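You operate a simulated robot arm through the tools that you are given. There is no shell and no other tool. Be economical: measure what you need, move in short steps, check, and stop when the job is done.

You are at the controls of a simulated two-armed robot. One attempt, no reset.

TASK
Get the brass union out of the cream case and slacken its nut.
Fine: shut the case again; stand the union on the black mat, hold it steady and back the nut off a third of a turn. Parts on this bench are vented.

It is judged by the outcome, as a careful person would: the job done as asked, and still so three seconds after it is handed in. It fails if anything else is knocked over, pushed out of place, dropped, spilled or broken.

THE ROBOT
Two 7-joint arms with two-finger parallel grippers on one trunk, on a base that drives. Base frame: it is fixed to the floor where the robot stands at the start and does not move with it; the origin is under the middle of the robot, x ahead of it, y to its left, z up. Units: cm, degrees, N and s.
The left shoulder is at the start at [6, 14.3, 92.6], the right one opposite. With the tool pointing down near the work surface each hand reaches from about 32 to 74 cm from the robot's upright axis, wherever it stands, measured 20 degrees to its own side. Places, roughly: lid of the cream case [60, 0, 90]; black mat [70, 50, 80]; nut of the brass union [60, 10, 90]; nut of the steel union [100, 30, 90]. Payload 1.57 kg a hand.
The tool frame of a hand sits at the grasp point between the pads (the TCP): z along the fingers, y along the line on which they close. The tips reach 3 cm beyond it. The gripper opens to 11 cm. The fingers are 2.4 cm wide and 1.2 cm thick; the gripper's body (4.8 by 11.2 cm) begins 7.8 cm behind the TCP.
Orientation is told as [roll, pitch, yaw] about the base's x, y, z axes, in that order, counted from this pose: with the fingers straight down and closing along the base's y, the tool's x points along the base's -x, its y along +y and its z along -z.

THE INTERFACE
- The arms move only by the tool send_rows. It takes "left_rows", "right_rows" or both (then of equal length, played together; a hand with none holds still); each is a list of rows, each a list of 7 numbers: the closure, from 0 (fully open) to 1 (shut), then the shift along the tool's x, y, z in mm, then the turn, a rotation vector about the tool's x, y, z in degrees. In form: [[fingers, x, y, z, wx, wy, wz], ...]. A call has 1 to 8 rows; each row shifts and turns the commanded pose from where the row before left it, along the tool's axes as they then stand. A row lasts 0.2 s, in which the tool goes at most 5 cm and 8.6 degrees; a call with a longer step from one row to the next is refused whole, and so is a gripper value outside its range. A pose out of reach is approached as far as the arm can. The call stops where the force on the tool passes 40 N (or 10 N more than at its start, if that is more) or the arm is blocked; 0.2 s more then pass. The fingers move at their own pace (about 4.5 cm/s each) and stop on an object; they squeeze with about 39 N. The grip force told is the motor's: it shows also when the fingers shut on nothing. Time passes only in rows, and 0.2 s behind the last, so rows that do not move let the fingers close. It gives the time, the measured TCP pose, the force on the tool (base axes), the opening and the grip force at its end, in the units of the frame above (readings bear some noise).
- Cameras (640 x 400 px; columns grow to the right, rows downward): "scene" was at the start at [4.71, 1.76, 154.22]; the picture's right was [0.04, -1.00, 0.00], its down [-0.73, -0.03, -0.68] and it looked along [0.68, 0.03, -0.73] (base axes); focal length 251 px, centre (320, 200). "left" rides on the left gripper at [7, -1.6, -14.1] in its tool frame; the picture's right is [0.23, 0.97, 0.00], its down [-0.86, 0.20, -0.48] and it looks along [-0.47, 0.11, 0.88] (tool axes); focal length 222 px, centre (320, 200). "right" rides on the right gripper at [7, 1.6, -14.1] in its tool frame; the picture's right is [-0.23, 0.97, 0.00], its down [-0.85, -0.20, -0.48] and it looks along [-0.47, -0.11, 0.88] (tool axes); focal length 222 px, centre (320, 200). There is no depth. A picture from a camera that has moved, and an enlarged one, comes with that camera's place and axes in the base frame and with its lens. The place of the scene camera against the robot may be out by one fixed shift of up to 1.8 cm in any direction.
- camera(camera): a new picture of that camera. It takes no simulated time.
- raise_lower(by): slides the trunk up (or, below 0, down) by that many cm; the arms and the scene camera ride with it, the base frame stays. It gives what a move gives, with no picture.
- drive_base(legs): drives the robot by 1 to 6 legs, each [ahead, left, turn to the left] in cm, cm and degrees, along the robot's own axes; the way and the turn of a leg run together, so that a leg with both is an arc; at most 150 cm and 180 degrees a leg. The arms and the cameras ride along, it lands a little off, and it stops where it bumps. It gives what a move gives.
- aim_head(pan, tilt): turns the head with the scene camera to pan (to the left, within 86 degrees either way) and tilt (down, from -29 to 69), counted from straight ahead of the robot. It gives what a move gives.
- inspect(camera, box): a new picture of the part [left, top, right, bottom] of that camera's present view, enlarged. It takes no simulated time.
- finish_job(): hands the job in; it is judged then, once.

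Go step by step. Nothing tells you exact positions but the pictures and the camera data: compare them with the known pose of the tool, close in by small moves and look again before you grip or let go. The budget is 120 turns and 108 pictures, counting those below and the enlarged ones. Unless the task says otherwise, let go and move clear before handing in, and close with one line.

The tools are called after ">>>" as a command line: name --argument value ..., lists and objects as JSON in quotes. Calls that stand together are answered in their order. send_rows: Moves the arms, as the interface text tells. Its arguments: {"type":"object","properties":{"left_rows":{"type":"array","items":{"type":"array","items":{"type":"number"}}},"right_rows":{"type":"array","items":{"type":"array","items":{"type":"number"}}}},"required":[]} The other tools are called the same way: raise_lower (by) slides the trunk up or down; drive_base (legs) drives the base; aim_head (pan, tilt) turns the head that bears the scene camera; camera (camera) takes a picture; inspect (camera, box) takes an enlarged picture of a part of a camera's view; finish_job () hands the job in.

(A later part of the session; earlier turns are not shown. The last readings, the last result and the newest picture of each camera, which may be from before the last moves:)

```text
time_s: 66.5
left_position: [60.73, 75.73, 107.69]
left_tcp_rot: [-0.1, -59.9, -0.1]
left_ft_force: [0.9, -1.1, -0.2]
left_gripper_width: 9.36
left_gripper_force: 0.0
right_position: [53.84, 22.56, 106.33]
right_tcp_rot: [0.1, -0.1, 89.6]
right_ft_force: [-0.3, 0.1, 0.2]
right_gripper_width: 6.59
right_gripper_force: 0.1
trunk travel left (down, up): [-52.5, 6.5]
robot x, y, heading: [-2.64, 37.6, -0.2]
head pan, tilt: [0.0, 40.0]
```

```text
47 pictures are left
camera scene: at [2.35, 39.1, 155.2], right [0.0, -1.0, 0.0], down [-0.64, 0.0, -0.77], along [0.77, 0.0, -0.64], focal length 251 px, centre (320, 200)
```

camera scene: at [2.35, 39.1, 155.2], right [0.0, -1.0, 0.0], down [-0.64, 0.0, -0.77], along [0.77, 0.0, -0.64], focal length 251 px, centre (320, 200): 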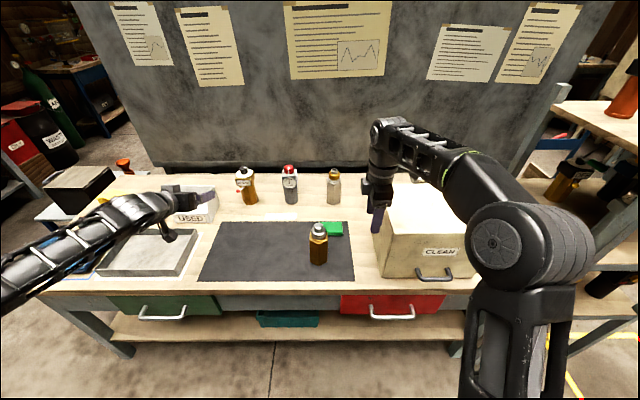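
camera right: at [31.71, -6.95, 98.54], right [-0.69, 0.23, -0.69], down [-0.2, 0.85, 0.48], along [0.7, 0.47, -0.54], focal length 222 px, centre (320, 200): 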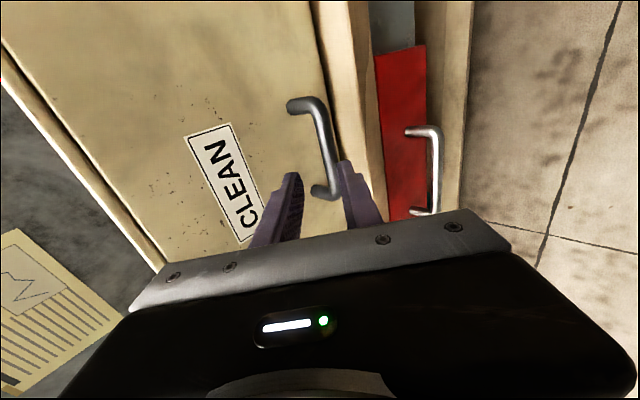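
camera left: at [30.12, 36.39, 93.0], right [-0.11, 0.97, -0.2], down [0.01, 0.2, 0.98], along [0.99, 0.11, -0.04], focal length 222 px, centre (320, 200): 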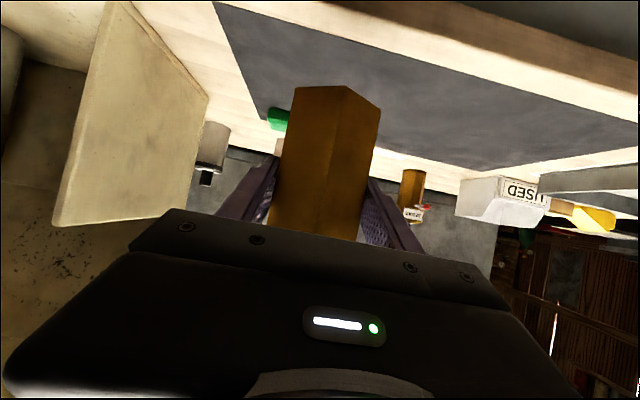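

The union stands well on the mat. I'll bring the left hand closer and yaw it 60°, so it holds the body from the left across the next pair of flats and leaves room above for the right hand.

>>> send_rows --left_rows '[[0.15, 0, -40, 0, 0, 0, 0], [0.15, 0, -40, 0, 0, 0, 0], [0.15, 0, -40, 0, 0, 0, 0], [0.15, 0, -40, 0, 0, 0, 0], [0.15, 0, -30, 0, 0, 0, 0]]'

>>> send_rows --left_rows '[[0.15, 0, 0, 0, 7.36, 0, 4.25], [0.15, 0, 0, 0, 7.36, 0, 4.25], [0.15, 0, 0, 0, 7.36, 0, 4.25], [0.15, 0, 0, 0, 7.36, 0, 4.25], [0.15, 0, 0, 0, 7.36, 0, 4.25], [0.15, 0, 0, 0, 7.36, 0, 4.25], [0.15, 0, 0, 0, 7.8, 0, 4.5]]'

>>> camera --camera "left"

>>> camera --camera "scene"

```text
time_s: 67.7
left_position: [60.37, 56.6, 107.99]
left_tcp_rot: [-0.1, -60.0, -0.2]
left_ft_force: [0.3, -0.6, -0.9]
left_gripper_width: 9.34
left_gripper_force: 0.0
right_position: [53.73, 22.44, 106.47]
right_tcp_rot: [0.0, -0.2, 89.6]
right_ft_force: [-0.4, -0.9, -0.2]
right_gripper_width: 6.6
right_gripper_force: 0.2
trunk travel left (down, up): [-52.5, 6.5]
robot x, y, heading: [-3.08, 37.87, 0.0]
head pan, tilt: [0.0, 40.0]
```

```text
refused: row 7 steps farther than a row can; nothing moved
```

```text
46 pictures are left
camera left: at [44.62, 54.91, 108.89], right [-0.11, 0.97, -0.2], down [0.01, 0.2, 0.98], along [0.99, 0.1, -0.04], focal length 222 px, centre (320, 200)
```

left: 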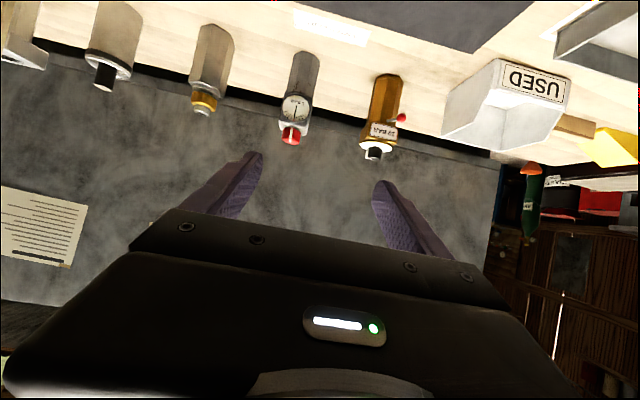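

```text
45 pictures are left
camera scene: at [2.16, 39.03, 155.21], right [0.0, -1.0, 0.0], down [-0.64, 0.0, -0.77], along [0.77, 0.0, -0.64], focal length 251 px, centre (320, 200)
```

scene: 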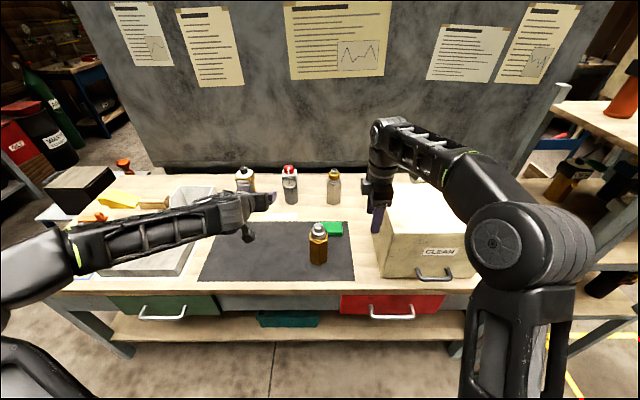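

One row was over the turn limit, so I'll resend it with eight smaller rows.

>>> send_rows --left_rows '[[0.15, 0, 0, 0, 6.5, 0, 3.75], [0.15, 0, 0, 0, 6.5, 0, 3.75], [0.15, 0, 0, 0, 6.5, 0, 3.75], [0.15, 0, 0, 0, 6.5, 0, 3.75], [0.15, 0, 0, 0, 6.5, 0, 3.75], [0.15, 0, 0, 0, 6.5, 0, 3.75], [0.15, 0, 0, 0, 6.5, 0, 3.75], [0.15, 0, 0, 0, 6.5, 0, 3.75]]'

>>> camera --camera "left"

```text
time_s: 69.5
left_position: [60.57, 56.78, 107.73]
left_tcp_rot: [-0.4, -60.1, -60.3]
left_ft_force: [0.8, -0.6, 0.3]
left_gripper_width: 9.35
left_gripper_force: 0.0
right_position: [53.72, 22.54, 106.29]
right_tcp_rot: [0.1, -0.1, 89.6]
right_ft_force: [0.7, 0.5, -0.4]
right_gripper_width: 6.61
right_gripper_force: 0.1
trunk travel left (down, up): [-52.5, 6.5]
robot x, y, heading: [-2.82, 37.4, -0.1]
head pan, tilt: [0.0, 40.0]
```

```text
44 pictures are left
camera left: at [51.27, 69.49, 108.71], right [0.79, 0.58, -0.2], down [0.18, 0.09, 0.98], along [0.58, -0.81, -0.03], focal length 222 px, centre (320, 200)
```

left: 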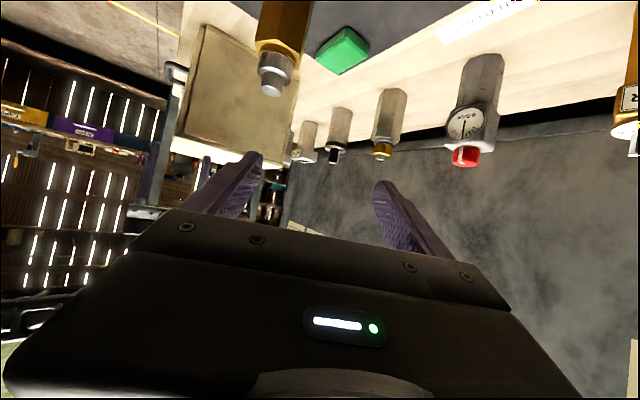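

The yaw is done. I'll move to the approach point 16 cm back from the union along the new finger line.

>>> send_rows --left_rows '[[0.15, 26.8, -19.6, 20.5, 0, 0, 0], [0.15, 26.8, -19.6, 20.5, 0, 0, 0], [0.15, 26.8, -19.6, 20.5, 0, 0, 0], [0.15, 26.8, -19.6, 20.5, 0, 0, 0], [0.15, 26.8, -19.6, 20.5, 0, 0, 0]]'

>>> camera --camera "left"

```text
time_s: 70.7
left_position: [52.99, 49.92, 90.97]
left_tcp_rot: [-0.1, -60.1, -60.2]
left_ft_force: [0.2, 0.0, 0.6]
left_gripper_width: 9.35
left_gripper_force: 0.0
right_position: [53.63, 22.4, 106.36]
right_tcp_rot: [0.0, 0.0, 89.6]
right_ft_force: [0.2, -0.5, -0.5]
right_gripper_width: 6.62
right_gripper_force: 0.1
trunk travel left (down, up): [-52.5, 6.5]
robot x, y, heading: [-3.21, 37.38, -0.3]
head pan, tilt: [0.0, 40.0]
```

```text
43 pictures are left
camera left: at [43.57, 62.71, 92.15], right [0.79, 0.58, -0.2], down [0.18, 0.09, 0.98], along [0.59, -0.81, -0.03], focal length 222 px, centre (320, 200)
```

left: 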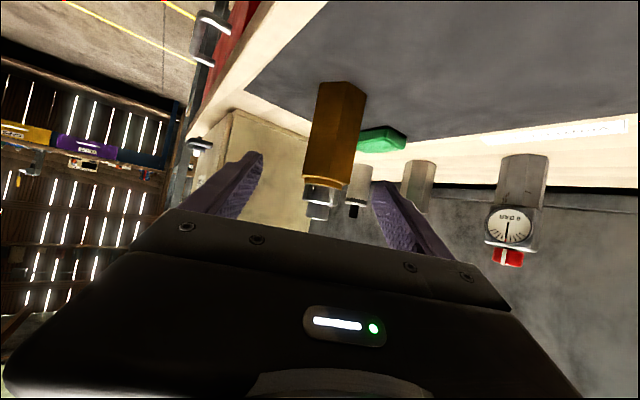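

From here the union appears at about [60.2, 39.4], roughly a centimetre to one side of my line. I'll correct sideways, approach half-way and look again.

>>> send_rows --left_rows '[[0.15, 0, 9, 0, 0, 0, 0], [0.15, 0, 0, 20, 0, 0, 0], [0.15, 0, 0, 20, 0, 0, 0], [0.15, 0, 0, 20, 0, 0, 0]]'

>>> camera --camera "left"

>>> inspect --camera "scene" --box '[220, 180, 400, 300]'

```text
time_s: 71.7
left_position: [56.46, 45.98, 87.98]
left_tcp_rot: [-0.1, -60.0, -60.2]
left_ft_force: [-0.3, 0.0, 0.9]
left_gripper_width: 9.36
left_gripper_force: 0.0
right_position: [53.7, 22.39, 106.39]
right_tcp_rot: [0.2, -0.1, 89.5]
right_ft_force: [0.3, 0.6, -0.2]
right_gripper_width: 6.59
right_gripper_force: 0.1
trunk travel left (down, up): [-52.5, 6.5]
robot x, y, heading: [-3.07, 37.89, 0.1]
head pan, tilt: [0.0, 40.0]
```

```text
42 pictures are left
camera left: at [47.2, 58.64, 88.97], right [0.79, 0.58, -0.2], down [0.18, 0.09, 0.98], along [0.59, -0.81, -0.04], focal length 222 px, centre (320, 200)
```

left: 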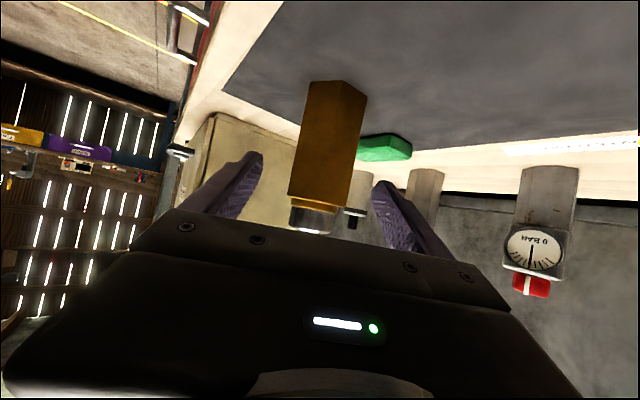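

```text
3.33 times, centred on (310, 240) of scene
camera zoom: at [2.19, 39.07, 155.21], right [0.0, -1.0, 0.0], down [-0.64, 0.0, -0.77], along [0.77, 0.0, -0.64], focal length 837 px, centre (353, 67)
```

zoom: 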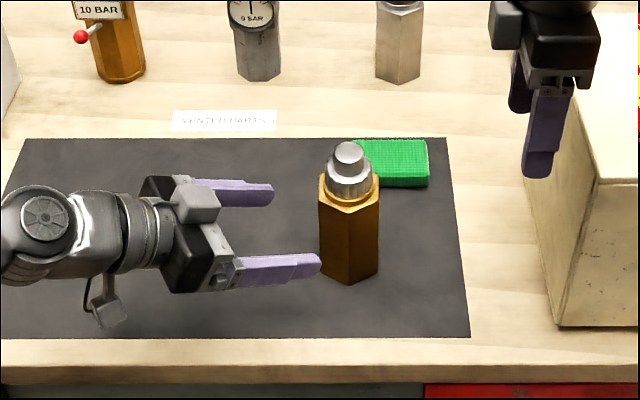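

Lateral alignment is within 2 mm now. I'll advance the last 9.3 cm and look before closing.

>>> send_rows --left_rows '[[0.15, 0, 2, 25, 0, 0, 0], [0.15, 0, 0, 25, 0, 0, 0], [0.15, 0, 0, 25, 0, 0, 0], [0.15, 0, 0, 18, 0, 0, 0]]'

>>> camera --camera "left"

>>> inspect --camera "scene" --box '[220, 180, 400, 300]'

```text
time_s: 72.7
left_position: [60.58, 38.83, 83.28]
left_tcp_rot: [-0.1, -60.1, -60.2]
left_ft_force: [-0.2, -0.3, 0.1]
left_gripper_width: 9.38
left_gripper_force: 0.0
right_position: [53.71, 22.43, 106.45]
right_tcp_rot: [0.1, -0.2, 89.5]
right_ft_force: [0.1, 0.5, 0.2]
right_gripper_width: 6.61
right_gripper_force: 0.1
trunk travel left (down, up): [-52.5, 6.5]
robot x, y, heading: [-3.04, 37.99, -0.3]
head pan, tilt: [0.0, 40.0]
```

```text
40 pictures are left
camera left: at [51.28, 51.63, 84.2], right [0.79, 0.58, -0.2], down [0.18, 0.09, 0.98], along [0.59, -0.81, -0.04], focal length 222 px, centre (320, 200)
```

left: 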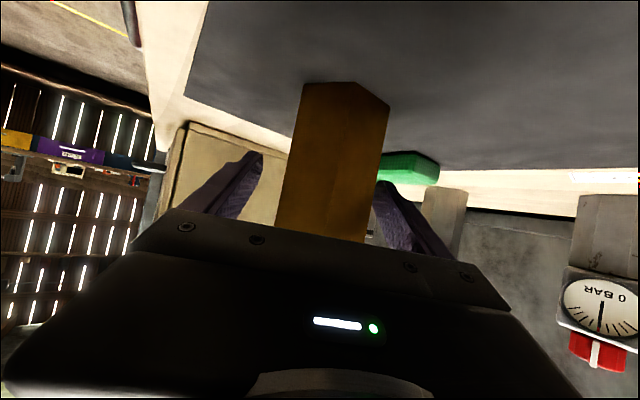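

```text
3.33 times, centred on (310, 240) of scene
camera zoom: at [2.17, 39.07, 155.21], right [0.0, -1.0, 0.0], down [-0.64, 0.0, -0.77], along [0.77, 0.0, -0.64], focal length 837 px, centre (353, 67)
```

zoom: 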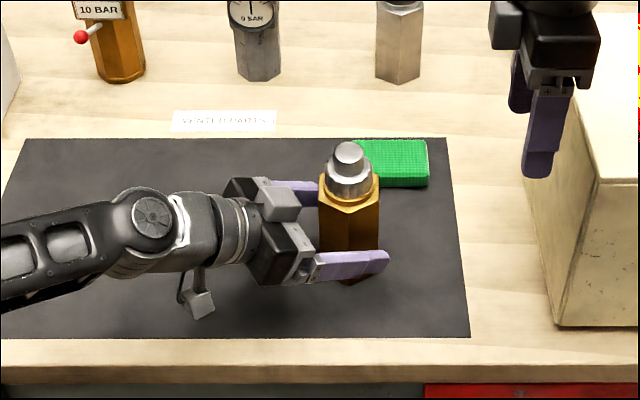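

The union sits about 6 mm toward the right-hand finger compared with the earlier centred grip. I'll shift to centre it, then close.

>>> send_rows --left_rows '[[0.15, 0, 6, 0, 0, 0, 0], [0.15, 0, 0, 0, 0, 0, 0]]'

>>> send_rows --left_rows '[[0.4, 0, 0, 0, 0, 0, 0], [1, 0, 0, 0, 0, 0, 0], [1, 0, 0, 0, 0, 0, 0], [1, 0, 0, 0, 0, 0, 0], [1, 0, 0, 0, 0, 0, 0]]'

>>> inspect --camera "left" --box '[220, 40, 420, 200]'

>>> inspect --camera "scene" --box '[280, 200, 360, 280]'

```text
time_s: 73.3
left_position: [61.19, 39.21, 83.44]
left_tcp_rot: [-0.1, -60.1, -60.2]
left_ft_force: [-0.3, 0.6, -0.2]
left_gripper_width: 9.35
left_gripper_force: 0.0
right_position: [53.64, 22.51, 106.45]
right_tcp_rot: [0.1, -0.1, 89.6]
right_ft_force: [-0.4, -0.3, -0.2]
right_gripper_width: 6.6
right_gripper_force: 0.1
trunk travel left (down, up): [-52.5, 6.5]
robot x, y, heading: [-3.04, 37.54, -0.3]
head pan, tilt: [0.0, 40.0]
```

```text
time_s: 74.5
left_position: [61.11, 39.16, 83.38]
left_tcp_rot: [-0.2, -60.0, -60.2]
left_ft_force: [-2.0, -2.2, -0.3]
left_gripper_width: 6.4
left_gripper_force: 39.4
right_position: [53.62, 22.45, 106.43]
right_tcp_rot: [0.0, 0.0, 89.6]
right_ft_force: [-0.5, 0.0, 0.3]
right_gripper_width: 6.64
right_gripper_force: 0.0
trunk travel left (down, up): [-52.5, 6.5]
robot x, y, heading: [-2.93, 37.71, -0.1]
head pan, tilt: [0.0, 40.0]
```

```text
2.50 times, centred on (320, 120) of left
camera zoom: at [51.8, 51.89, 84.34], right [0.79, 0.58, -0.2], down [0.18, 0.09, 0.98], along [0.59, -0.81, -0.04], focal length 555 px, centre (320, 400)
```

zoom: 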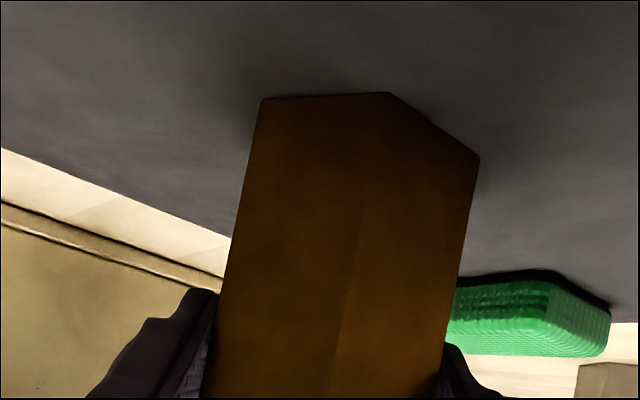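

```text
5.00 times, centred on (320, 240) of scene
camera zoom: at [2.13, 39.07, 155.21], right [0.0, -1.0, 0.0], down [-0.64, 0.0, -0.77], along [0.77, 0.0, -0.64], focal length 1255 px, centre (320, 0)
```

zoom: 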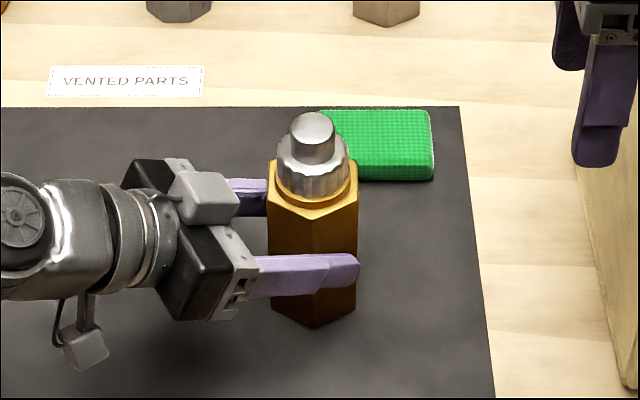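

The left hand holds the union firmly upright, with its axis at about [61.1, 39.1]. Now I'll turn the right hand back to yaw 0, so it has a full 120° of anticlockwise travel.

>>> send_rows --right_rows '[[0.4, 0, 0, 0, 0, 0, 8.5], [0.4, 0, 0, 0, 0, 0, 8.5], [0.4, 0, 0, 0, 0, 0, 8.5], [0.4, 0, 0, 0, 0, 0, 8.5], [0.4, 0, 0, 0, 0, 0, 8.5], [0.4, 0, 0, 0, 0, 0, 8.5], [0.4, 0, 0, 0, 0, 0, 8.5], [0.4, 0, 0, 0, 0, 0, 8.5]]'

>>> send_rows --right_rows '[[0.4, 0, 0, 0, 0, 0, 7.2], [0.4, 0, 0, 0, 0, 0, 7.2], [0.4, 0, 0, 0, 0, 0, 7.2], [0.4, -19, 41, 0, 0, 0, 0], [0.4, -19, 41, 0, 0, 0, 0], [0.4, -18, 41, 0, 0, 0, 0], [0.4, -18, 41, 0, 0, 0, 0]]'

>>> camera --camera "right"

>>> camera --camera "scene"

```text
time_s: 76.3
left_position: [61.32, 39.06, 83.33]
left_tcp_rot: [-0.2, -59.9, -60.2]
left_ft_force: [-1.4, -1.8, -0.3]
left_gripper_width: 6.36
left_gripper_force: 39.0
right_position: [53.75, 22.55, 106.49]
right_tcp_rot: [0.1, 0.0, 21.5]
right_ft_force: [0.4, 0.3, -0.6]
right_gripper_width: 6.57
right_gripper_force: 0.0
trunk travel left (down, up): [-52.5, 6.5]
robot x, y, heading: [-2.8, 37.71, -0.1]
head pan, tilt: [0.0, 40.0]
```

```text
time_s: 77.9
left_position: [61.17, 39.12, 83.46]
left_tcp_rot: [-0.2, -60.1, -60.3]
left_ft_force: [1.9, -0.9, -0.4]
left_gripper_width: 6.37
left_gripper_force: 38.6
right_position: [54.8, 24.68, 106.45]
right_tcp_rot: [0.1, 0.0, 0.0]
right_ft_force: [-0.3, 0.3, -0.6]
right_gripper_width: 6.57
right_gripper_force: 0.0
right hand out of reach, approached as far as the arm can: row 4, 5, 6, 7
trunk travel left (down, up): [-52.5, 6.5]
robot x, y, heading: [-3.2, 37.86, -0.3]
head pan, tilt: [0.0, 40.0]
```

```text
36 pictures are left
camera right: at [47.76, 26.14, 120.61], right [0.23, 0.97, 0.0], down [0.85, -0.2, 0.48], along [0.47, -0.11, -0.88], focal length 222 px, centre (320, 200)
```

right: 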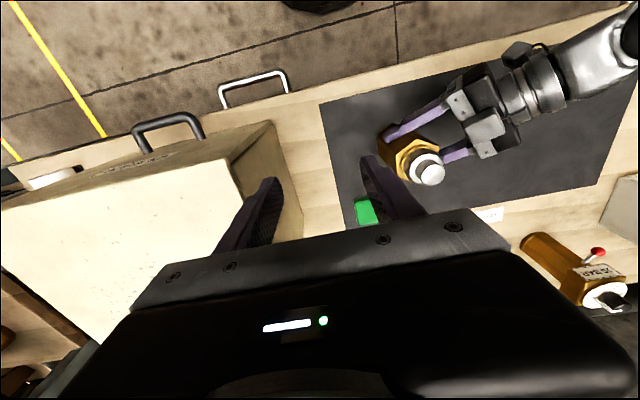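

```text
35 pictures are left
camera scene: at [2.18, 39.09, 155.21], right [0.0, -1.0, 0.0], down [-0.64, 0.0, -0.77], along [0.77, 0.0, -0.64], focal length 251 px, centre (320, 200)
```

scene: 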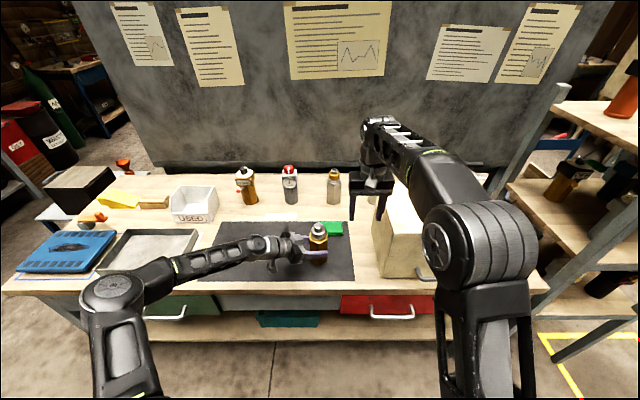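

The right arm can't reach over the union from here. I'll release the union, which stands by itself, withdraw the left hand, raise the trunk and move the base closer.

>>> send_rows --left_rows '[[0.15, 0, 0, 0, 0, 0, 0], [0.15, 0, 0, 0, 0, 0, 0], [0.15, 0, 0, 0, 0, 0, 0], [0.15, 0, 0, 0, 0, 0, 0]]'

>>> send_rows --left_rows '[[0.15, 0, 0, -25, 0, 0, 0], [0.15, 0, 0, -30, 0, 0, 0], [0.15, 0, 0, -35, 0, 0, 0], [0.15, 0, 0, -35, 0, 0, 0], [0.15, 0, 0, -35, 0, 0, 0], [0.15, 0, 0, -30, 0, 0, 0]]'

>>> raise_lower --by 5

>>> drive_base --legs '[[6, 8, 0]]'

>>> camera --camera "scene"

```text
time_s: 78.9
left_position: [61.21, 39.1, 83.47]
left_tcp_rot: [-0.3, -60.0, -60.1]
left_ft_force: [0.6, -0.4, 0.7]
left_gripper_width: 9.35
left_gripper_force: 0.1
right_position: [54.65, 24.55, 106.33]
right_tcp_rot: [0.1, -0.1, 0.0]
right_ft_force: [0.0, -0.6, 0.1]
right_gripper_width: 6.62
right_gripper_force: 0.2
trunk travel left (down, up): [-52.5, 6.5]
robot x, y, heading: [-3.04, 37.84, -0.4]
head pan, tilt: [0.0, 40.0]
```

```text
time_s: 80.3
left_position: [53.24, 53.51, 92.97]
left_tcp_rot: [-0.2, -60.1, -60.2]
left_ft_force: [0.4, -0.1, -0.3]
left_gripper_width: 9.34
left_gripper_force: 0.1
right_position: [54.72, 24.59, 106.36]
right_tcp_rot: [0.0, -0.2, 0.0]
right_ft_force: [-0.5, 0.1, -0.2]
right_gripper_width: 6.6
right_gripper_force: 0.0
trunk travel left (down, up): [-52.5, 6.5]
robot x, y, heading: [-3.06, 37.53, -0.2]
head pan, tilt: [0.0, 40.0]
```

```text
time_s: 81.2
left_position: [53.2, 53.52, 97.89]
left_tcp_rot: [-0.1, -60.0, -60.2]
left_ft_force: [0.6, -0.2, -0.2]
left_gripper_width: 9.34
left_gripper_force: 0.0
right_position: [54.73, 24.51, 111.28]
right_tcp_rot: [0.1, 0.1, 0.0]
right_ft_force: [-0.8, -0.4, -0.1]
right_gripper_width: 6.6
right_gripper_force: 0.1
trunk travel left (down, up): [-57.5, 1.5]
robot x, y, heading: [-3.01, 37.49, -0.3]
head pan, tilt: [0.0, 40.0]
```

```text
time_s: 82.3
left_position: [59.49, 61.59, 97.78]
left_tcp_rot: [-0.4, -60.1, -60.1]
left_ft_force: [0.3, 0.0, -0.3]
left_gripper_width: 9.33
left_gripper_force: 0.0
right_position: [61.04, 32.59, 111.36]
right_tcp_rot: [0.1, 0.0, 0.0]
right_ft_force: [0.5, 0.3, 0.3]
right_gripper_width: 6.59
right_gripper_force: 0.0
trunk travel left (down, up): [-57.5, 1.5]
robot x, y, heading: [2.97, 45.78, -0.2]
head pan, tilt: [0.0, 40.0]
```

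```text
34 pictures are left
camera scene: at [8.48, 47.16, 160.2], right [0.0, -1.0, 0.0], down [-0.64, 0.0, -0.77], along [0.77, 0.0, -0.64], focal length 251 px, centre (320, 200)
```

scene: 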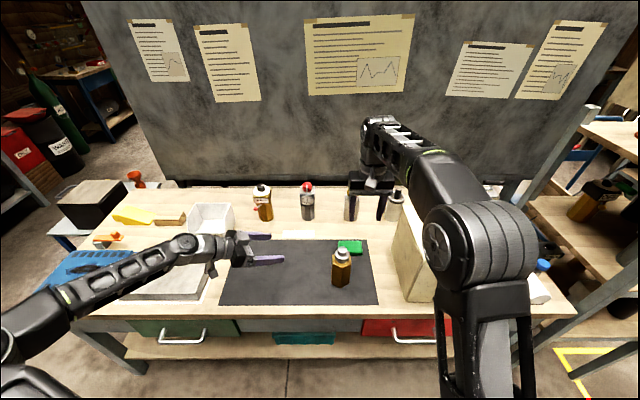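

The union still stands. I'll test the right arm's reach above it first.

>>> send_rows --right_rows '[[0.4, 0, 21, 27, 0, 0, 0], [0.4, 0, 21, 27, 0, 0, 0], [0.4, 0, 22, 27, 0, 0, 0]]'

>>> camera --camera "right"

>>> inspect --camera "left" --box '[100, 0, 440, 220]'

```text
time_s: 83.1
left_position: [59.45, 61.5, 97.86]
left_tcp_rot: [-0.3, -60.1, -60.1]
left_ft_force: [-0.6, 0.4, 0.2]
left_gripper_width: 9.37
left_gripper_force: 0.1
right_position: [61.07, 39.22, 103.05]
right_tcp_rot: [0.1, 0.0, 0.0]
right_ft_force: [0.3, -0.3, -0.4]
right_gripper_width: 6.6
right_gripper_force: 0.0
trunk travel left (down, up): [-57.5, 1.5]
robot x, y, heading: [2.97, 45.52, 0.1]
head pan, tilt: [0.0, 40.0]
```

```text
33 pictures are left
camera right: at [53.98, 40.72, 117.25], right [0.23, 0.97, 0.0], down [0.85, -0.2, 0.48], along [0.47, -0.11, -0.88], focal length 222 px, centre (320, 200)
```

right: 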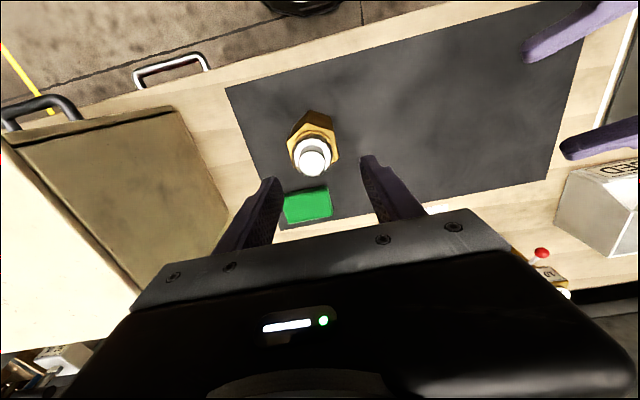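

```text
1.82 times, centred on (270, 110) of left
camera zoom: at [50.08, 74.23, 98.8], right [0.79, 0.58, -0.2], down [0.18, 0.09, 0.98], along [0.59, -0.81, -0.03], focal length 404 px, centre (411, 364)
```

zoom: 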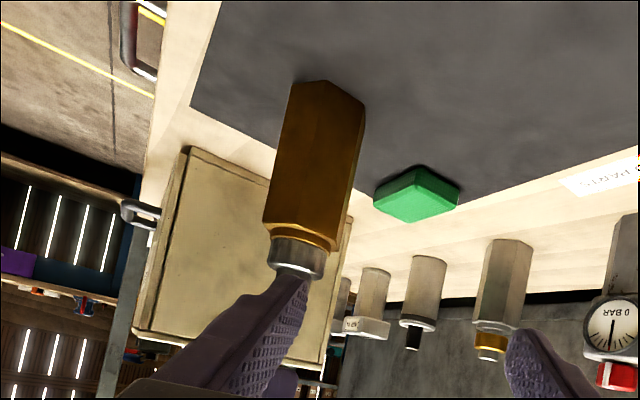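

The right arm reaches now, and its view puts the nut axis at about [61.2, 38.3]. I'll bring the left hand back to its approach point.

>>> send_rows --left_rows '[[0.15, 7.7, -33.7, 29.7, 0, 0, 0], [0.15, 7.7, -33.7, 29.7, 0, 0, 0], [0.15, 7.7, -33.7, 29.7, 0, 0, 0], [0.15, 0, 0, 35, 0, 0, 0], [0.15, 0, 0, 35, 0, 0, 0]]'

>>> camera --camera "left"

```text
time_s: 84.3
left_position: [56.76, 45.36, 87.81]
left_tcp_rot: [-0.2, -60.1, -60.2]
left_ft_force: [0.2, 0.0, -0.5]
left_gripper_width: 9.35
left_gripper_force: 0.1
right_position: [60.99, 39.08, 102.96]
right_tcp_rot: [0.2, 0.1, 0.0]
right_ft_force: [0.1, -0.1, -0.3]
right_gripper_width: 6.6
right_gripper_force: 0.0
trunk travel left (down, up): [-57.5, 1.5]
robot x, y, heading: [3.25, 45.3, -0.2]
head pan, tilt: [0.0, 40.0]
```

```text
31 pictures are left
camera left: at [47.4, 58.07, 88.8], right [0.79, 0.58, -0.2], down [0.18, 0.09, 0.98], along [0.59, -0.81, -0.04], focal length 222 px, centre (320, 200)
```

left: 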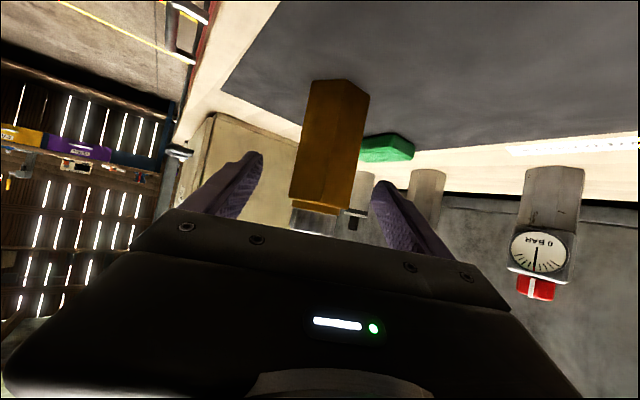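

This view nearly matches the earlier approach, so I'll apply the same correction (10 mm sideways, 93 mm forward) and check before closing.

>>> send_rows --left_rows '[[0.15, 0, 10, 23, 0, 0, 0], [0.15, 0, 0, 25, 0, 0, 0], [0.15, 0, 0, 25, 0, 0, 0], [0.15, 0, 0, 20, 0, 0, 0]]'

>>> camera --camera "left"

```text
time_s: 85.3
left_position: [61.74, 38.9, 83.08]
left_tcp_rot: [-0.2, -60.0, -60.2]
left_ft_force: [0.3, 0.1, 0.1]
left_gripper_width: 9.38
left_gripper_force: 0.1
right_position: [61.07, 39.09, 103.14]
right_tcp_rot: [0.2, 0.0, 0.0]
right_ft_force: [-0.7, 0.1, -0.2]
right_gripper_width: 6.58
right_gripper_force: 0.0
trunk travel left (down, up): [-57.5, 1.5]
robot x, y, heading: [3.01, 45.74, -0.2]
head pan, tilt: [0.0, 40.0]
```

```text
30 pictures are left
camera left: at [52.35, 51.64, 83.98], right [0.79, 0.58, -0.2], down [0.18, 0.09, 0.98], along [0.59, -0.81, -0.04], focal length 222 px, centre (320, 200)
```

left: 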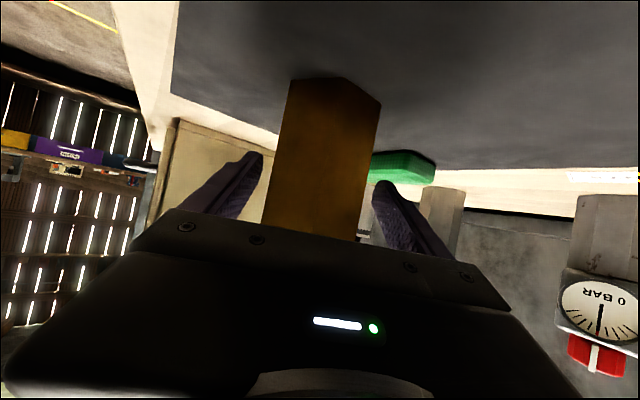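

The union is a touch to the left, so I'll shift back 3 mm and close.

>>> send_rows --left_rows '[[0.15, 0, -3, 0, 0, 0, 0], [0.4, 0, 0, 0, 0, 0, 0], [1, 0, 0, 0, 0, 0, 0], [1, 0, 0, 0, 0, 0, 0], [1, 0, 0, 0, 0, 0, 0], [1, 0, 0, 0, 0, 0, 0]]'

>>> inspect --camera "right" --box '[240, 80, 440, 240]'

```text
time_s: 86.7
left_position: [61.38, 38.78, 83.05]
left_tcp_rot: [-0.1, -60.0, -60.2]
left_ft_force: [-1.5, -0.6, 0.5]
left_gripper_width: 6.37
left_gripper_force: 38.9
right_position: [60.93, 39.07, 103.1]
right_tcp_rot: [0.1, -0.1, 0.1]
right_ft_force: [0.1, 0.6, -0.5]
right_gripper_width: 6.58
right_gripper_force: 0.0
trunk travel left (down, up): [-57.5, 1.5]
robot x, y, heading: [3.4, 45.72, -0.0]
head pan, tilt: [0.0, 40.0]
```

```text
2.50 times, centred on (340, 160) of right
camera zoom: at [53.93, 40.64, 117.31], right [0.23, 0.97, 0.0], down [0.85, -0.2, 0.48], along [0.47, -0.11, -0.88], focal length 555 px, centre (270, 300)
```

zoom: 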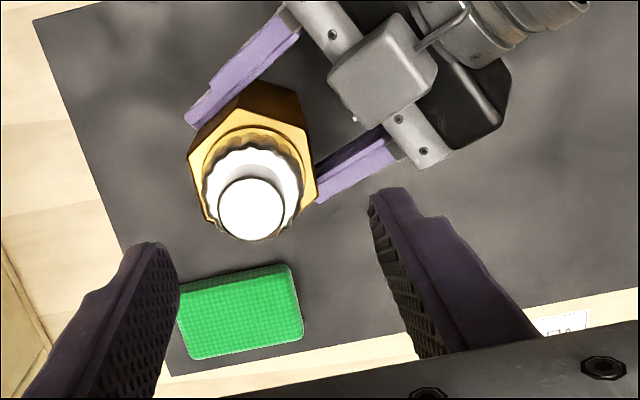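

Both grips look right and the right view puts the nut axis at about [61.1, 38.1]. I'll centre the right hand over it and pre-turn it to yaw -30, so 120° of anticlockwise turn ends at yaw 90.

>>> send_rows --right_rows '[[0.4, -1.5, -9.7, 0, 0, 0, 0], [0.4, 0, 0, 0, 0, 0, 7.5], [0.4, 0, 0, 0, 0, 0, 7.5], [0.4, 0, 0, 0, 0, 0, 7.5], [0.4, 0, 0, 0, 0, 0, 7.5]]'

>>> send_rows --right_rows '[[0.4, 0, 0, 20, 0, 0, 0], [0.4, 0, 0, 20, 0, 0, 0]]'

>>> inspect --camera "right" --box '[220, 80, 420, 240]'

>>> inspect --camera "scene" --box '[280, 180, 400, 300]'

```text
time_s: 87.9
left_position: [61.48, 38.85, 83.09]
left_tcp_rot: [-0.2, -60.0, -60.3]
left_ft_force: [-1.2, -1.0, -0.2]
left_gripper_width: 6.39
left_gripper_force: 39.1
right_position: [61.08, 37.87, 103.33]
right_tcp_rot: [0.1, -0.1, -30.1]
right_ft_force: [0.7, 0.2, -0.3]
right_gripper_width: 6.62
right_gripper_force: 0.1
trunk travel left (down, up): [-57.5, 1.5]
robot x, y, heading: [2.86, 45.61, 0.1]
head pan, tilt: [0.0, 40.0]
```

```text
time_s: 88.5
left_position: [61.49, 38.75, 83.07]
left_tcp_rot: [-0.3, -60.0, -60.2]
left_ft_force: [-0.4, 0.7, 0.4]
left_gripper_width: 6.4
left_gripper_force: 38.7
right_position: [61.02, 37.75, 99.2]
right_tcp_rot: [0.2, 0.0, -30.0]
right_ft_force: [0.4, -0.5, 0.3]
right_gripper_width: 6.58
right_gripper_force: 0.0
trunk travel left (down, up): [-57.5, 1.5]
robot x, y, heading: [3.12, 46.02, -0.2]
head pan, tilt: [0.0, 40.0]
```

```text
2.50 times, centred on (320, 160) of right
camera zoom: at [55.84, 42.71, 113.49], right [0.68, 0.73, 0.0], down [0.64, -0.6, 0.48], along [0.35, -0.33, -0.88], focal length 555 px, centre (320, 300)
```

zoom: 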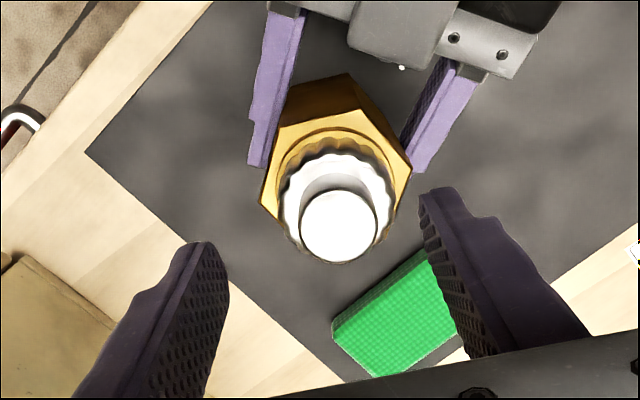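

```text
3.33 times, centred on (340, 240) of scene
camera zoom: at [8.38, 47.0, 160.21], right [0.0, -1.0, 0.0], down [-0.64, 0.0, -0.77], along [0.77, 0.0, -0.64], focal length 837 px, centre (253, 67)
```

zoom: 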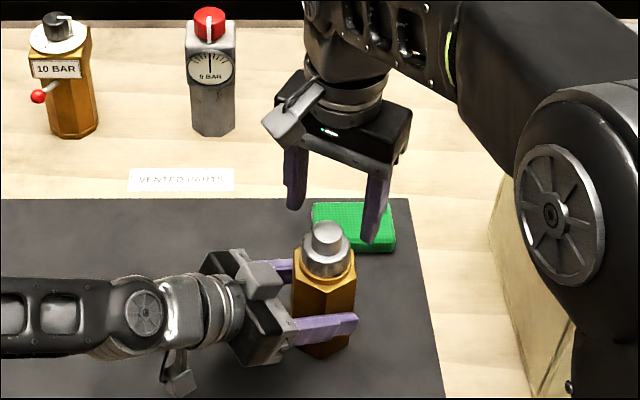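

The stub sits about 6 mm along the closing line from my centre. I'll correct that and lower the fingers around the nut.

>>> send_rows --right_rows '[[0.4, 1.6, 5.6, 0, 0, 0, 0], [0.4, 0, 0, 15, 0, 0, 0], [0.4, 0, 0, 15, 0, 0, 0], [0.4, 0, 0, 15, 0, 0, 0], [0.4, 0, 0, 8, 0, 0, 0]]'

>>> inspect --camera "right" --box '[220, 80, 420, 240]'

>>> inspect --camera "scene" --box '[300, 200, 380, 290]'

```text
time_s: 89.7
left_position: [61.4, 38.78, 83.13]
left_tcp_rot: [-0.1, -60.1, -60.2]
left_ft_force: [-0.4, 0.2, -0.5]
left_gripper_width: 6.4
left_gripper_force: 39.4
right_position: [61.08, 38.49, 94.15]
right_tcp_rot: [0.1, 0.0, -29.9]
right_ft_force: [0.2, 0.8, -0.5]
right_gripper_width: 6.59
right_gripper_force: 0.0
trunk travel left (down, up): [-57.5, 1.5]
robot x, y, heading: [2.98, 45.84, -0.1]
head pan, tilt: [0.0, 40.0]
```

```text
2.50 times, centred on (320, 160) of right
camera zoom: at [55.84, 43.38, 108.28], right [0.68, 0.73, 0.0], down [0.64, -0.6, 0.48], along [0.35, -0.32, -0.88], focal length 555 px, centre (320, 300)
```

zoom: 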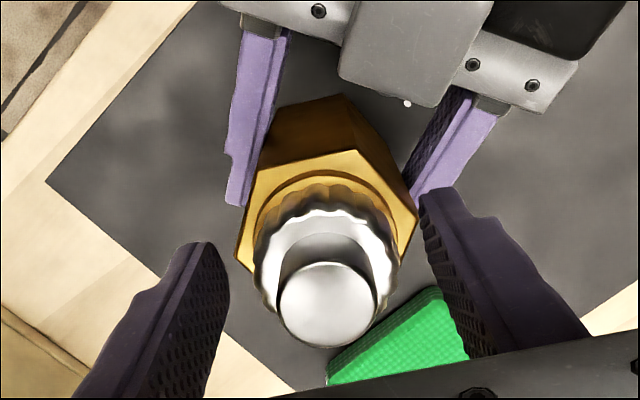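

```text
4.44 times, centred on (340, 245) of scene
camera zoom: at [8.38, 47.0, 160.21], right [0.0, -1.0, 0.0], down [-0.64, 0.0, -0.77], along [0.77, 0.0, -0.64], focal length 1116 px, centre (231, 0)
```

zoom: 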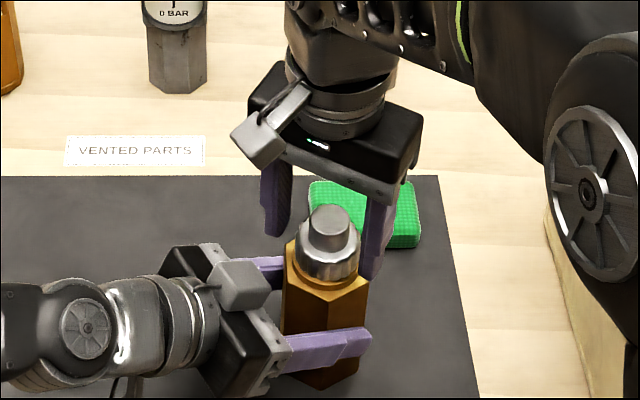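

The fingers straddle the nut, well centred. The nut spans about z 90–92.5, so I'll go 5 mm lower and close on it.

>>> send_rows --right_rows '[[0.4, 0, 1, 5, 0, 0, 0], [0.6, 0, 0, 0, 0, 0, 0], [1, 0, 0, 0, 0, 0, 0], [1, 0, 0, 0, 0, 0, 0], [1, 0, 0, 0, 0, 0, 0], [1, 0, 0, 0, 0, 0, 0]]'

>>> inspect --camera "right" --box '[220, 80, 420, 240]'

>>> inspect --camera "scene" --box '[310, 210, 370, 280]'

```text
time_s: 91.1
left_position: [61.45, 38.77, 83.05]
left_tcp_rot: [-0.2, -60.0, -60.1]
left_ft_force: [0.8, 3.6, -0.3]
left_gripper_width: 6.4
left_gripper_force: 39.1
right_position: [61.2, 38.48, 93.52]
right_tcp_rot: [0.1, 0.1, -30.1]
right_ft_force: [-2.3, -5.4, 0.9]
right_gripper_width: 4.85
right_gripper_force: 38.8
trunk travel left (down, up): [-57.5, 1.5]
robot x, y, heading: [3.11, 45.6, -0.3]
head pan, tilt: [0.0, 40.0]
```

```text
2.50 times, centred on (320, 160) of right
camera zoom: at [55.87, 43.37, 107.74], right [0.68, 0.73, 0.0], down [0.64, -0.6, 0.48], along [0.35, -0.33, -0.88], focal length 555 px, centre (320, 300)
```

zoom: 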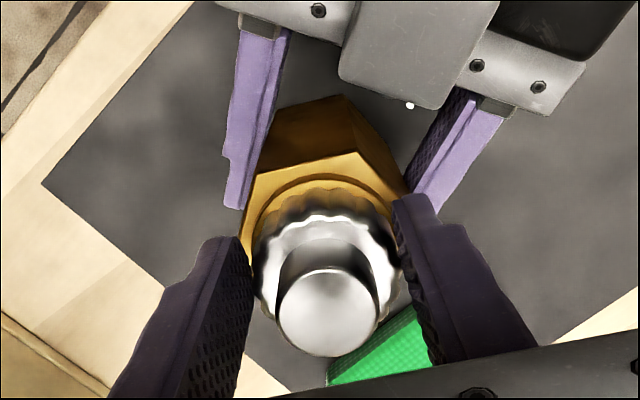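

```text
5.71 times, centred on (340, 245) of scene
camera zoom: at [8.36, 46.98, 160.21], right [0.0, -1.0, 0.0], down [-0.64, 0.0, -0.77], along [0.77, 0.0, -0.64], focal length 1434 px, centre (206, -57)
```

zoom: 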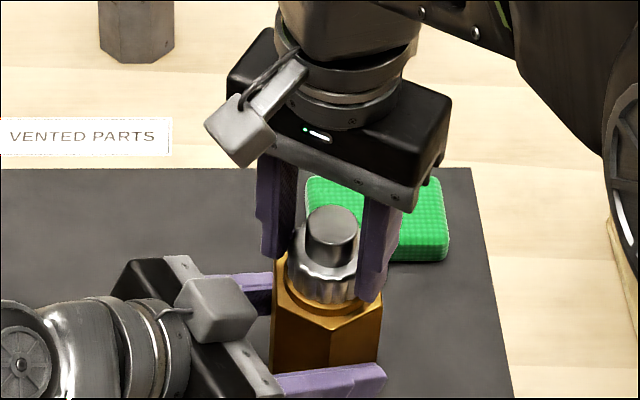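

The nut is gripped at 4.85 cm. I'll begin the anticlockwise turn with a cautious 15°.

>>> send_rows --right_rows '[[1, 0, 0, 0, 0, 0, -5], [1, 0, 0, 0, 0, 0, -5], [1, 0, 0, 0, 0, 0, -5]]'

>>> inspect --camera "right" --box '[220, 80, 420, 240]'

```text
time_s: 91.9
left_position: [61.63, 38.91, 83.08]
left_tcp_rot: [0.0, -60.0, -60.0]
left_ft_force: [14.4, 8.0, -2.8]
left_gripper_width: 6.38
left_gripper_force: 39.4
right_position: [61.21, 38.28, 93.46]
right_tcp_rot: [-0.1, 0.1, -15.1]
right_ft_force: [-15.6, -12.8, 15.4]
right_gripper_width: 4.87
right_gripper_force: 38.8
trunk travel left (down, up): [-57.5, 1.5]
robot x, y, heading: [3.01, 45.47, -0.5]
head pan, tilt: [0.0, 40.0]
```

```text
2.50 times, centred on (320, 160) of right
camera zoom: at [54.82, 41.78, 107.73], right [0.47, 0.88, 0.0], down [0.78, -0.41, 0.48], along [0.42, -0.22, -0.88], focal length 555 px, centre (320, 300)
```

zoom: 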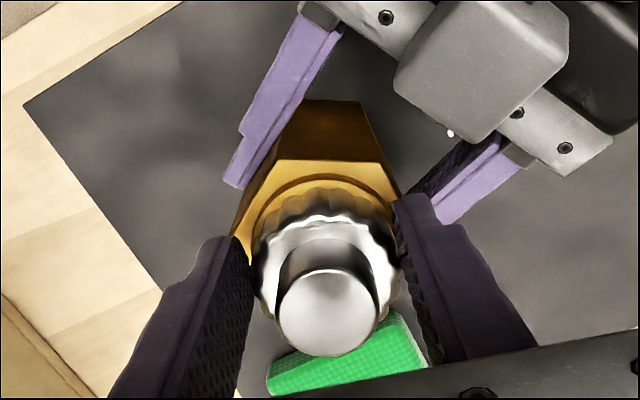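

The nut turns with the hand while the body stays still in the left hand. I'll ease the side and upward loads by a millimetre and continue.

>>> send_rows --right_rows '[[1, 0.7, -1.2, -1, 0, 0, 0], [1, 0, 0, 0, 0, 0, -6], [1, 0, 0, 0, 0, 0, -6], [1, 0, 0, 0, 0, 0, -6], [1, 0, 0, 0, 0, 0, -6]]'

>>> inspect --camera "right" --box '[220, 80, 420, 240]'

```text
time_s: 93.1
left_position: [61.44, 38.96, 82.98]
left_tcp_rot: [0.1, -60.0, -60.0]
left_ft_force: [12.1, 25.8, 1.4]
left_gripper_width: 6.38
left_gripper_force: 38.6
right_position: [61.26, 38.18, 93.5]
right_tcp_rot: [-0.2, 0.1, 8.9]
right_ft_force: [-13.6, -28.6, 10.4]
right_gripper_width: 4.87
right_gripper_force: 39.4
trunk travel left (down, up): [-57.5, 1.5]
robot x, y, heading: [3.0, 45.66, -0.4]
head pan, tilt: [0.0, 40.0]
```

```text
2.50 times, centred on (320, 160) of right
camera zoom: at [54.01, 38.72, 107.81], right [0.07, 1.0, 0.0], down [0.88, -0.06, 0.48], along [0.48, -0.04, -0.88], focal length 555 px, centre (320, 300)
```

zoom: 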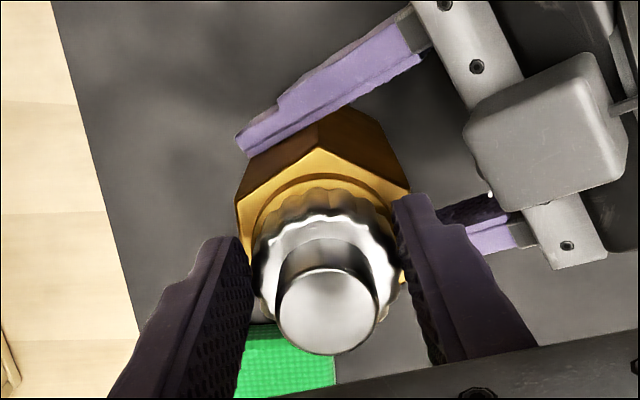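

That is 39° turned. The side load along y has grown, so I'll relax it before going on.

>>> send_rows --right_rows '[[1, 1.2, -2.3, -0.5, 0, 0, 0]]'

>>> send_rows --right_rows '[[1, 0, 0, 0, 0, 0, -6], [1, 0, 0, 0, 0, 0, -6], [1, 0, 0, 0, 0, 0, -6]]'

```text
time_s: 93.5
left_position: [61.64, 38.99, 82.99]
left_tcp_rot: [0.2, -60.1, -60.3]
left_ft_force: [5.7, 27.7, 1.3]
left_gripper_width: 6.35
left_gripper_force: 38.9
right_position: [61.15, 38.11, 93.68]
right_tcp_rot: [-0.1, 0.0, 9.0]
right_ft_force: [-4.9, -23.1, 1.3]
right_gripper_width: 4.87
right_gripper_force: 39.0
trunk travel left (down, up): [-57.5, 1.5]
robot x, y, heading: [3.08, 45.36, 0.1]
head pan, tilt: [0.0, 40.0]
```

```text
time_s: 94.3
left_position: [61.53, 39.14, 83.03]
left_tcp_rot: [-0.1, -60.1, -60.1]
left_ft_force: [3.8, 31.5, 6.2]
left_gripper_width: 6.41
left_gripper_force: 39.0
right_position: [61.19, 37.87, 93.65]
right_tcp_rot: [-0.3, 0.0, 26.9]
right_ft_force: [-2.3, -27.3, -0.8]
right_gripper_width: 4.86
right_gripper_force: 39.2
trunk travel left (down, up): [-57.5, 1.5]
robot x, y, heading: [3.34, 45.66, -0.0]
head pan, tilt: [0.0, 40.0]
```

57° turned, with a steady side load. I'll shift the right hand a further 4 mm in -y and check it.

>>> send_rows --right_rows '[[1, 1.8, -3.6, 0, 0, 0, 0]]'

>>> inspect --camera "scene" --box '[300, 200, 380, 290]'

>>> inspect --camera "right" --box '[220, 80, 420, 240]'

```text
time_s: 94.7
left_position: [61.54, 38.82, 83.08]
left_tcp_rot: [0.0, -60.0, -60.2]
left_ft_force: [6.2, 25.4, 3.2]
left_gripper_width: 6.36
left_gripper_force: 38.8
right_position: [61.17, 37.8, 93.74]
right_tcp_rot: [0.1, 0.0, 27.0]
right_ft_force: [-6.0, -20.9, 3.6]
right_gripper_width: 4.88
right_gripper_force: 39.0
trunk travel left (down, up): [-57.5, 1.5]
robot x, y, heading: [3.2, 45.49, -0.1]
head pan, tilt: [0.0, 40.0]
```

```text
4.44 times, centred on (340, 245) of scene
camera zoom: at [8.32, 47.05, 160.22], right [0.0, -1.0, 0.0], down [-0.64, 0.0, -0.77], along [0.77, 0.0, -0.64], focal length 1116 px, centre (231, 0)
```

zoom: 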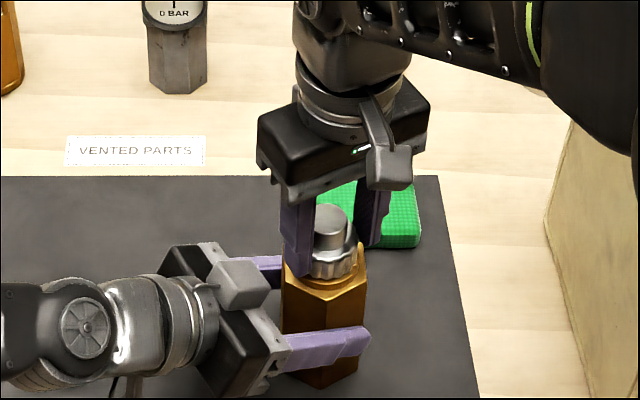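

```text
2.50 times, centred on (320, 160) of right
camera zoom: at [54.13, 36.13, 107.89], right [-0.24, 0.97, 0.0], down [0.85, 0.21, 0.48], along [0.47, 0.12, -0.88], focal length 555 px, centre (320, 300)
```

zoom: 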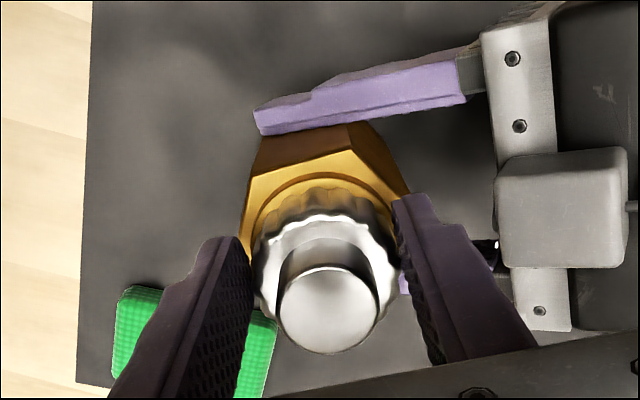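

Still a clean grip, with the nut turning with the hand and the body upright. Continuing.

>>> send_rows --right_rows '[[1, 0.5, -1, 0, 0, 0, -6], [1, 0.5, -1, 0, 0, 0, -6], [1, 0.5, -1, 0, 0, 0, -6], [1, 0.5, -1, 0, 0, 0, -6]]'

```text
time_s: 95.7
left_position: [61.39, 38.8, 83.09]
left_tcp_rot: [0.0, -60.1, -60.2]
left_ft_force: [4.9, 18.3, 3.2]
left_gripper_width: 6.36
left_gripper_force: 39.4
right_position: [61.18, 37.39, 93.77]
right_tcp_rot: [-0.1, -0.3, 51.1]
right_ft_force: [3.1, -15.1, 8.2]
right_gripper_width: 4.86
right_gripper_force: 38.3
trunk travel left (down, up): [-57.5, 1.5]
robot x, y, heading: [2.83, 45.72, -0.2]
head pan, tilt: [0.0, 40.0]
```

81° turned, and the load is falling. Now the last 39°.

>>> send_rows --right_rows '[[1, 1, -0.5, -0.3, 0, 0, -6.6], [1, 1, -0.5, -0.3, 0, 0, -6.6], [1, 0, 0, 0, 0, 0, -6.6], [1, 0, 0, 0, 0, 0, -6.6], [1, 0, 0, 0, 0, 0, -6.6], [1, 0, 0, 0, 0, 0, -6.6]]'

>>> inspect --camera "right" --box '[220, 80, 420, 240]'

>>> inspect --camera "scene" --box '[300, 200, 380, 290]'

```text
time_s: 97.1
left_position: [61.22, 38.65, 83.14]
left_tcp_rot: [-0.4, -60.0, -60.3]
left_ft_force: [-24.0, 14.1, 11.0]
left_gripper_width: 6.41
left_gripper_force: 38.8
right_position: [61.35, 37.28, 93.9]
right_tcp_rot: [-0.4, 0.0, 90.8]
right_ft_force: [29.9, -10.4, 2.2]
right_gripper_width: 4.84
right_gripper_force: 39.1
trunk travel left (down, up): [-57.5, 1.5]
robot x, y, heading: [3.0, 45.83, -0.4]
head pan, tilt: [0.0, 40.0]
```

```text
2.50 times, centred on (320, 160) of right
camera zoom: at [59.72, 30.16, 108.06], right [-0.98, 0.21, -0.01], down [0.18, 0.86, 0.48], along [0.11, 0.47, -0.88], focal length 555 px, centre (320, 300)
```

zoom: 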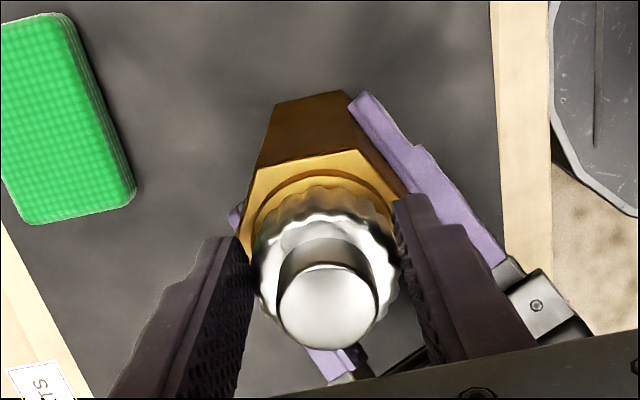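

```text
4.44 times, centred on (340, 245) of scene
camera zoom: at [8.28, 47.05, 160.22], right [0.0, -1.0, 0.0], down [-0.64, 0.0, -0.77], along [0.77, 0.0, -0.64], focal length 1116 px, centre (231, 0)
```

zoom: 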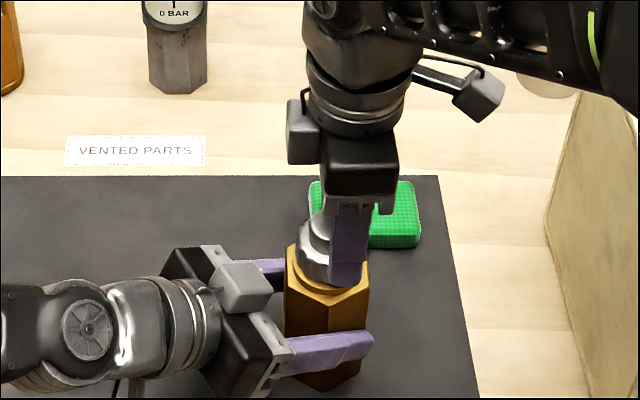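

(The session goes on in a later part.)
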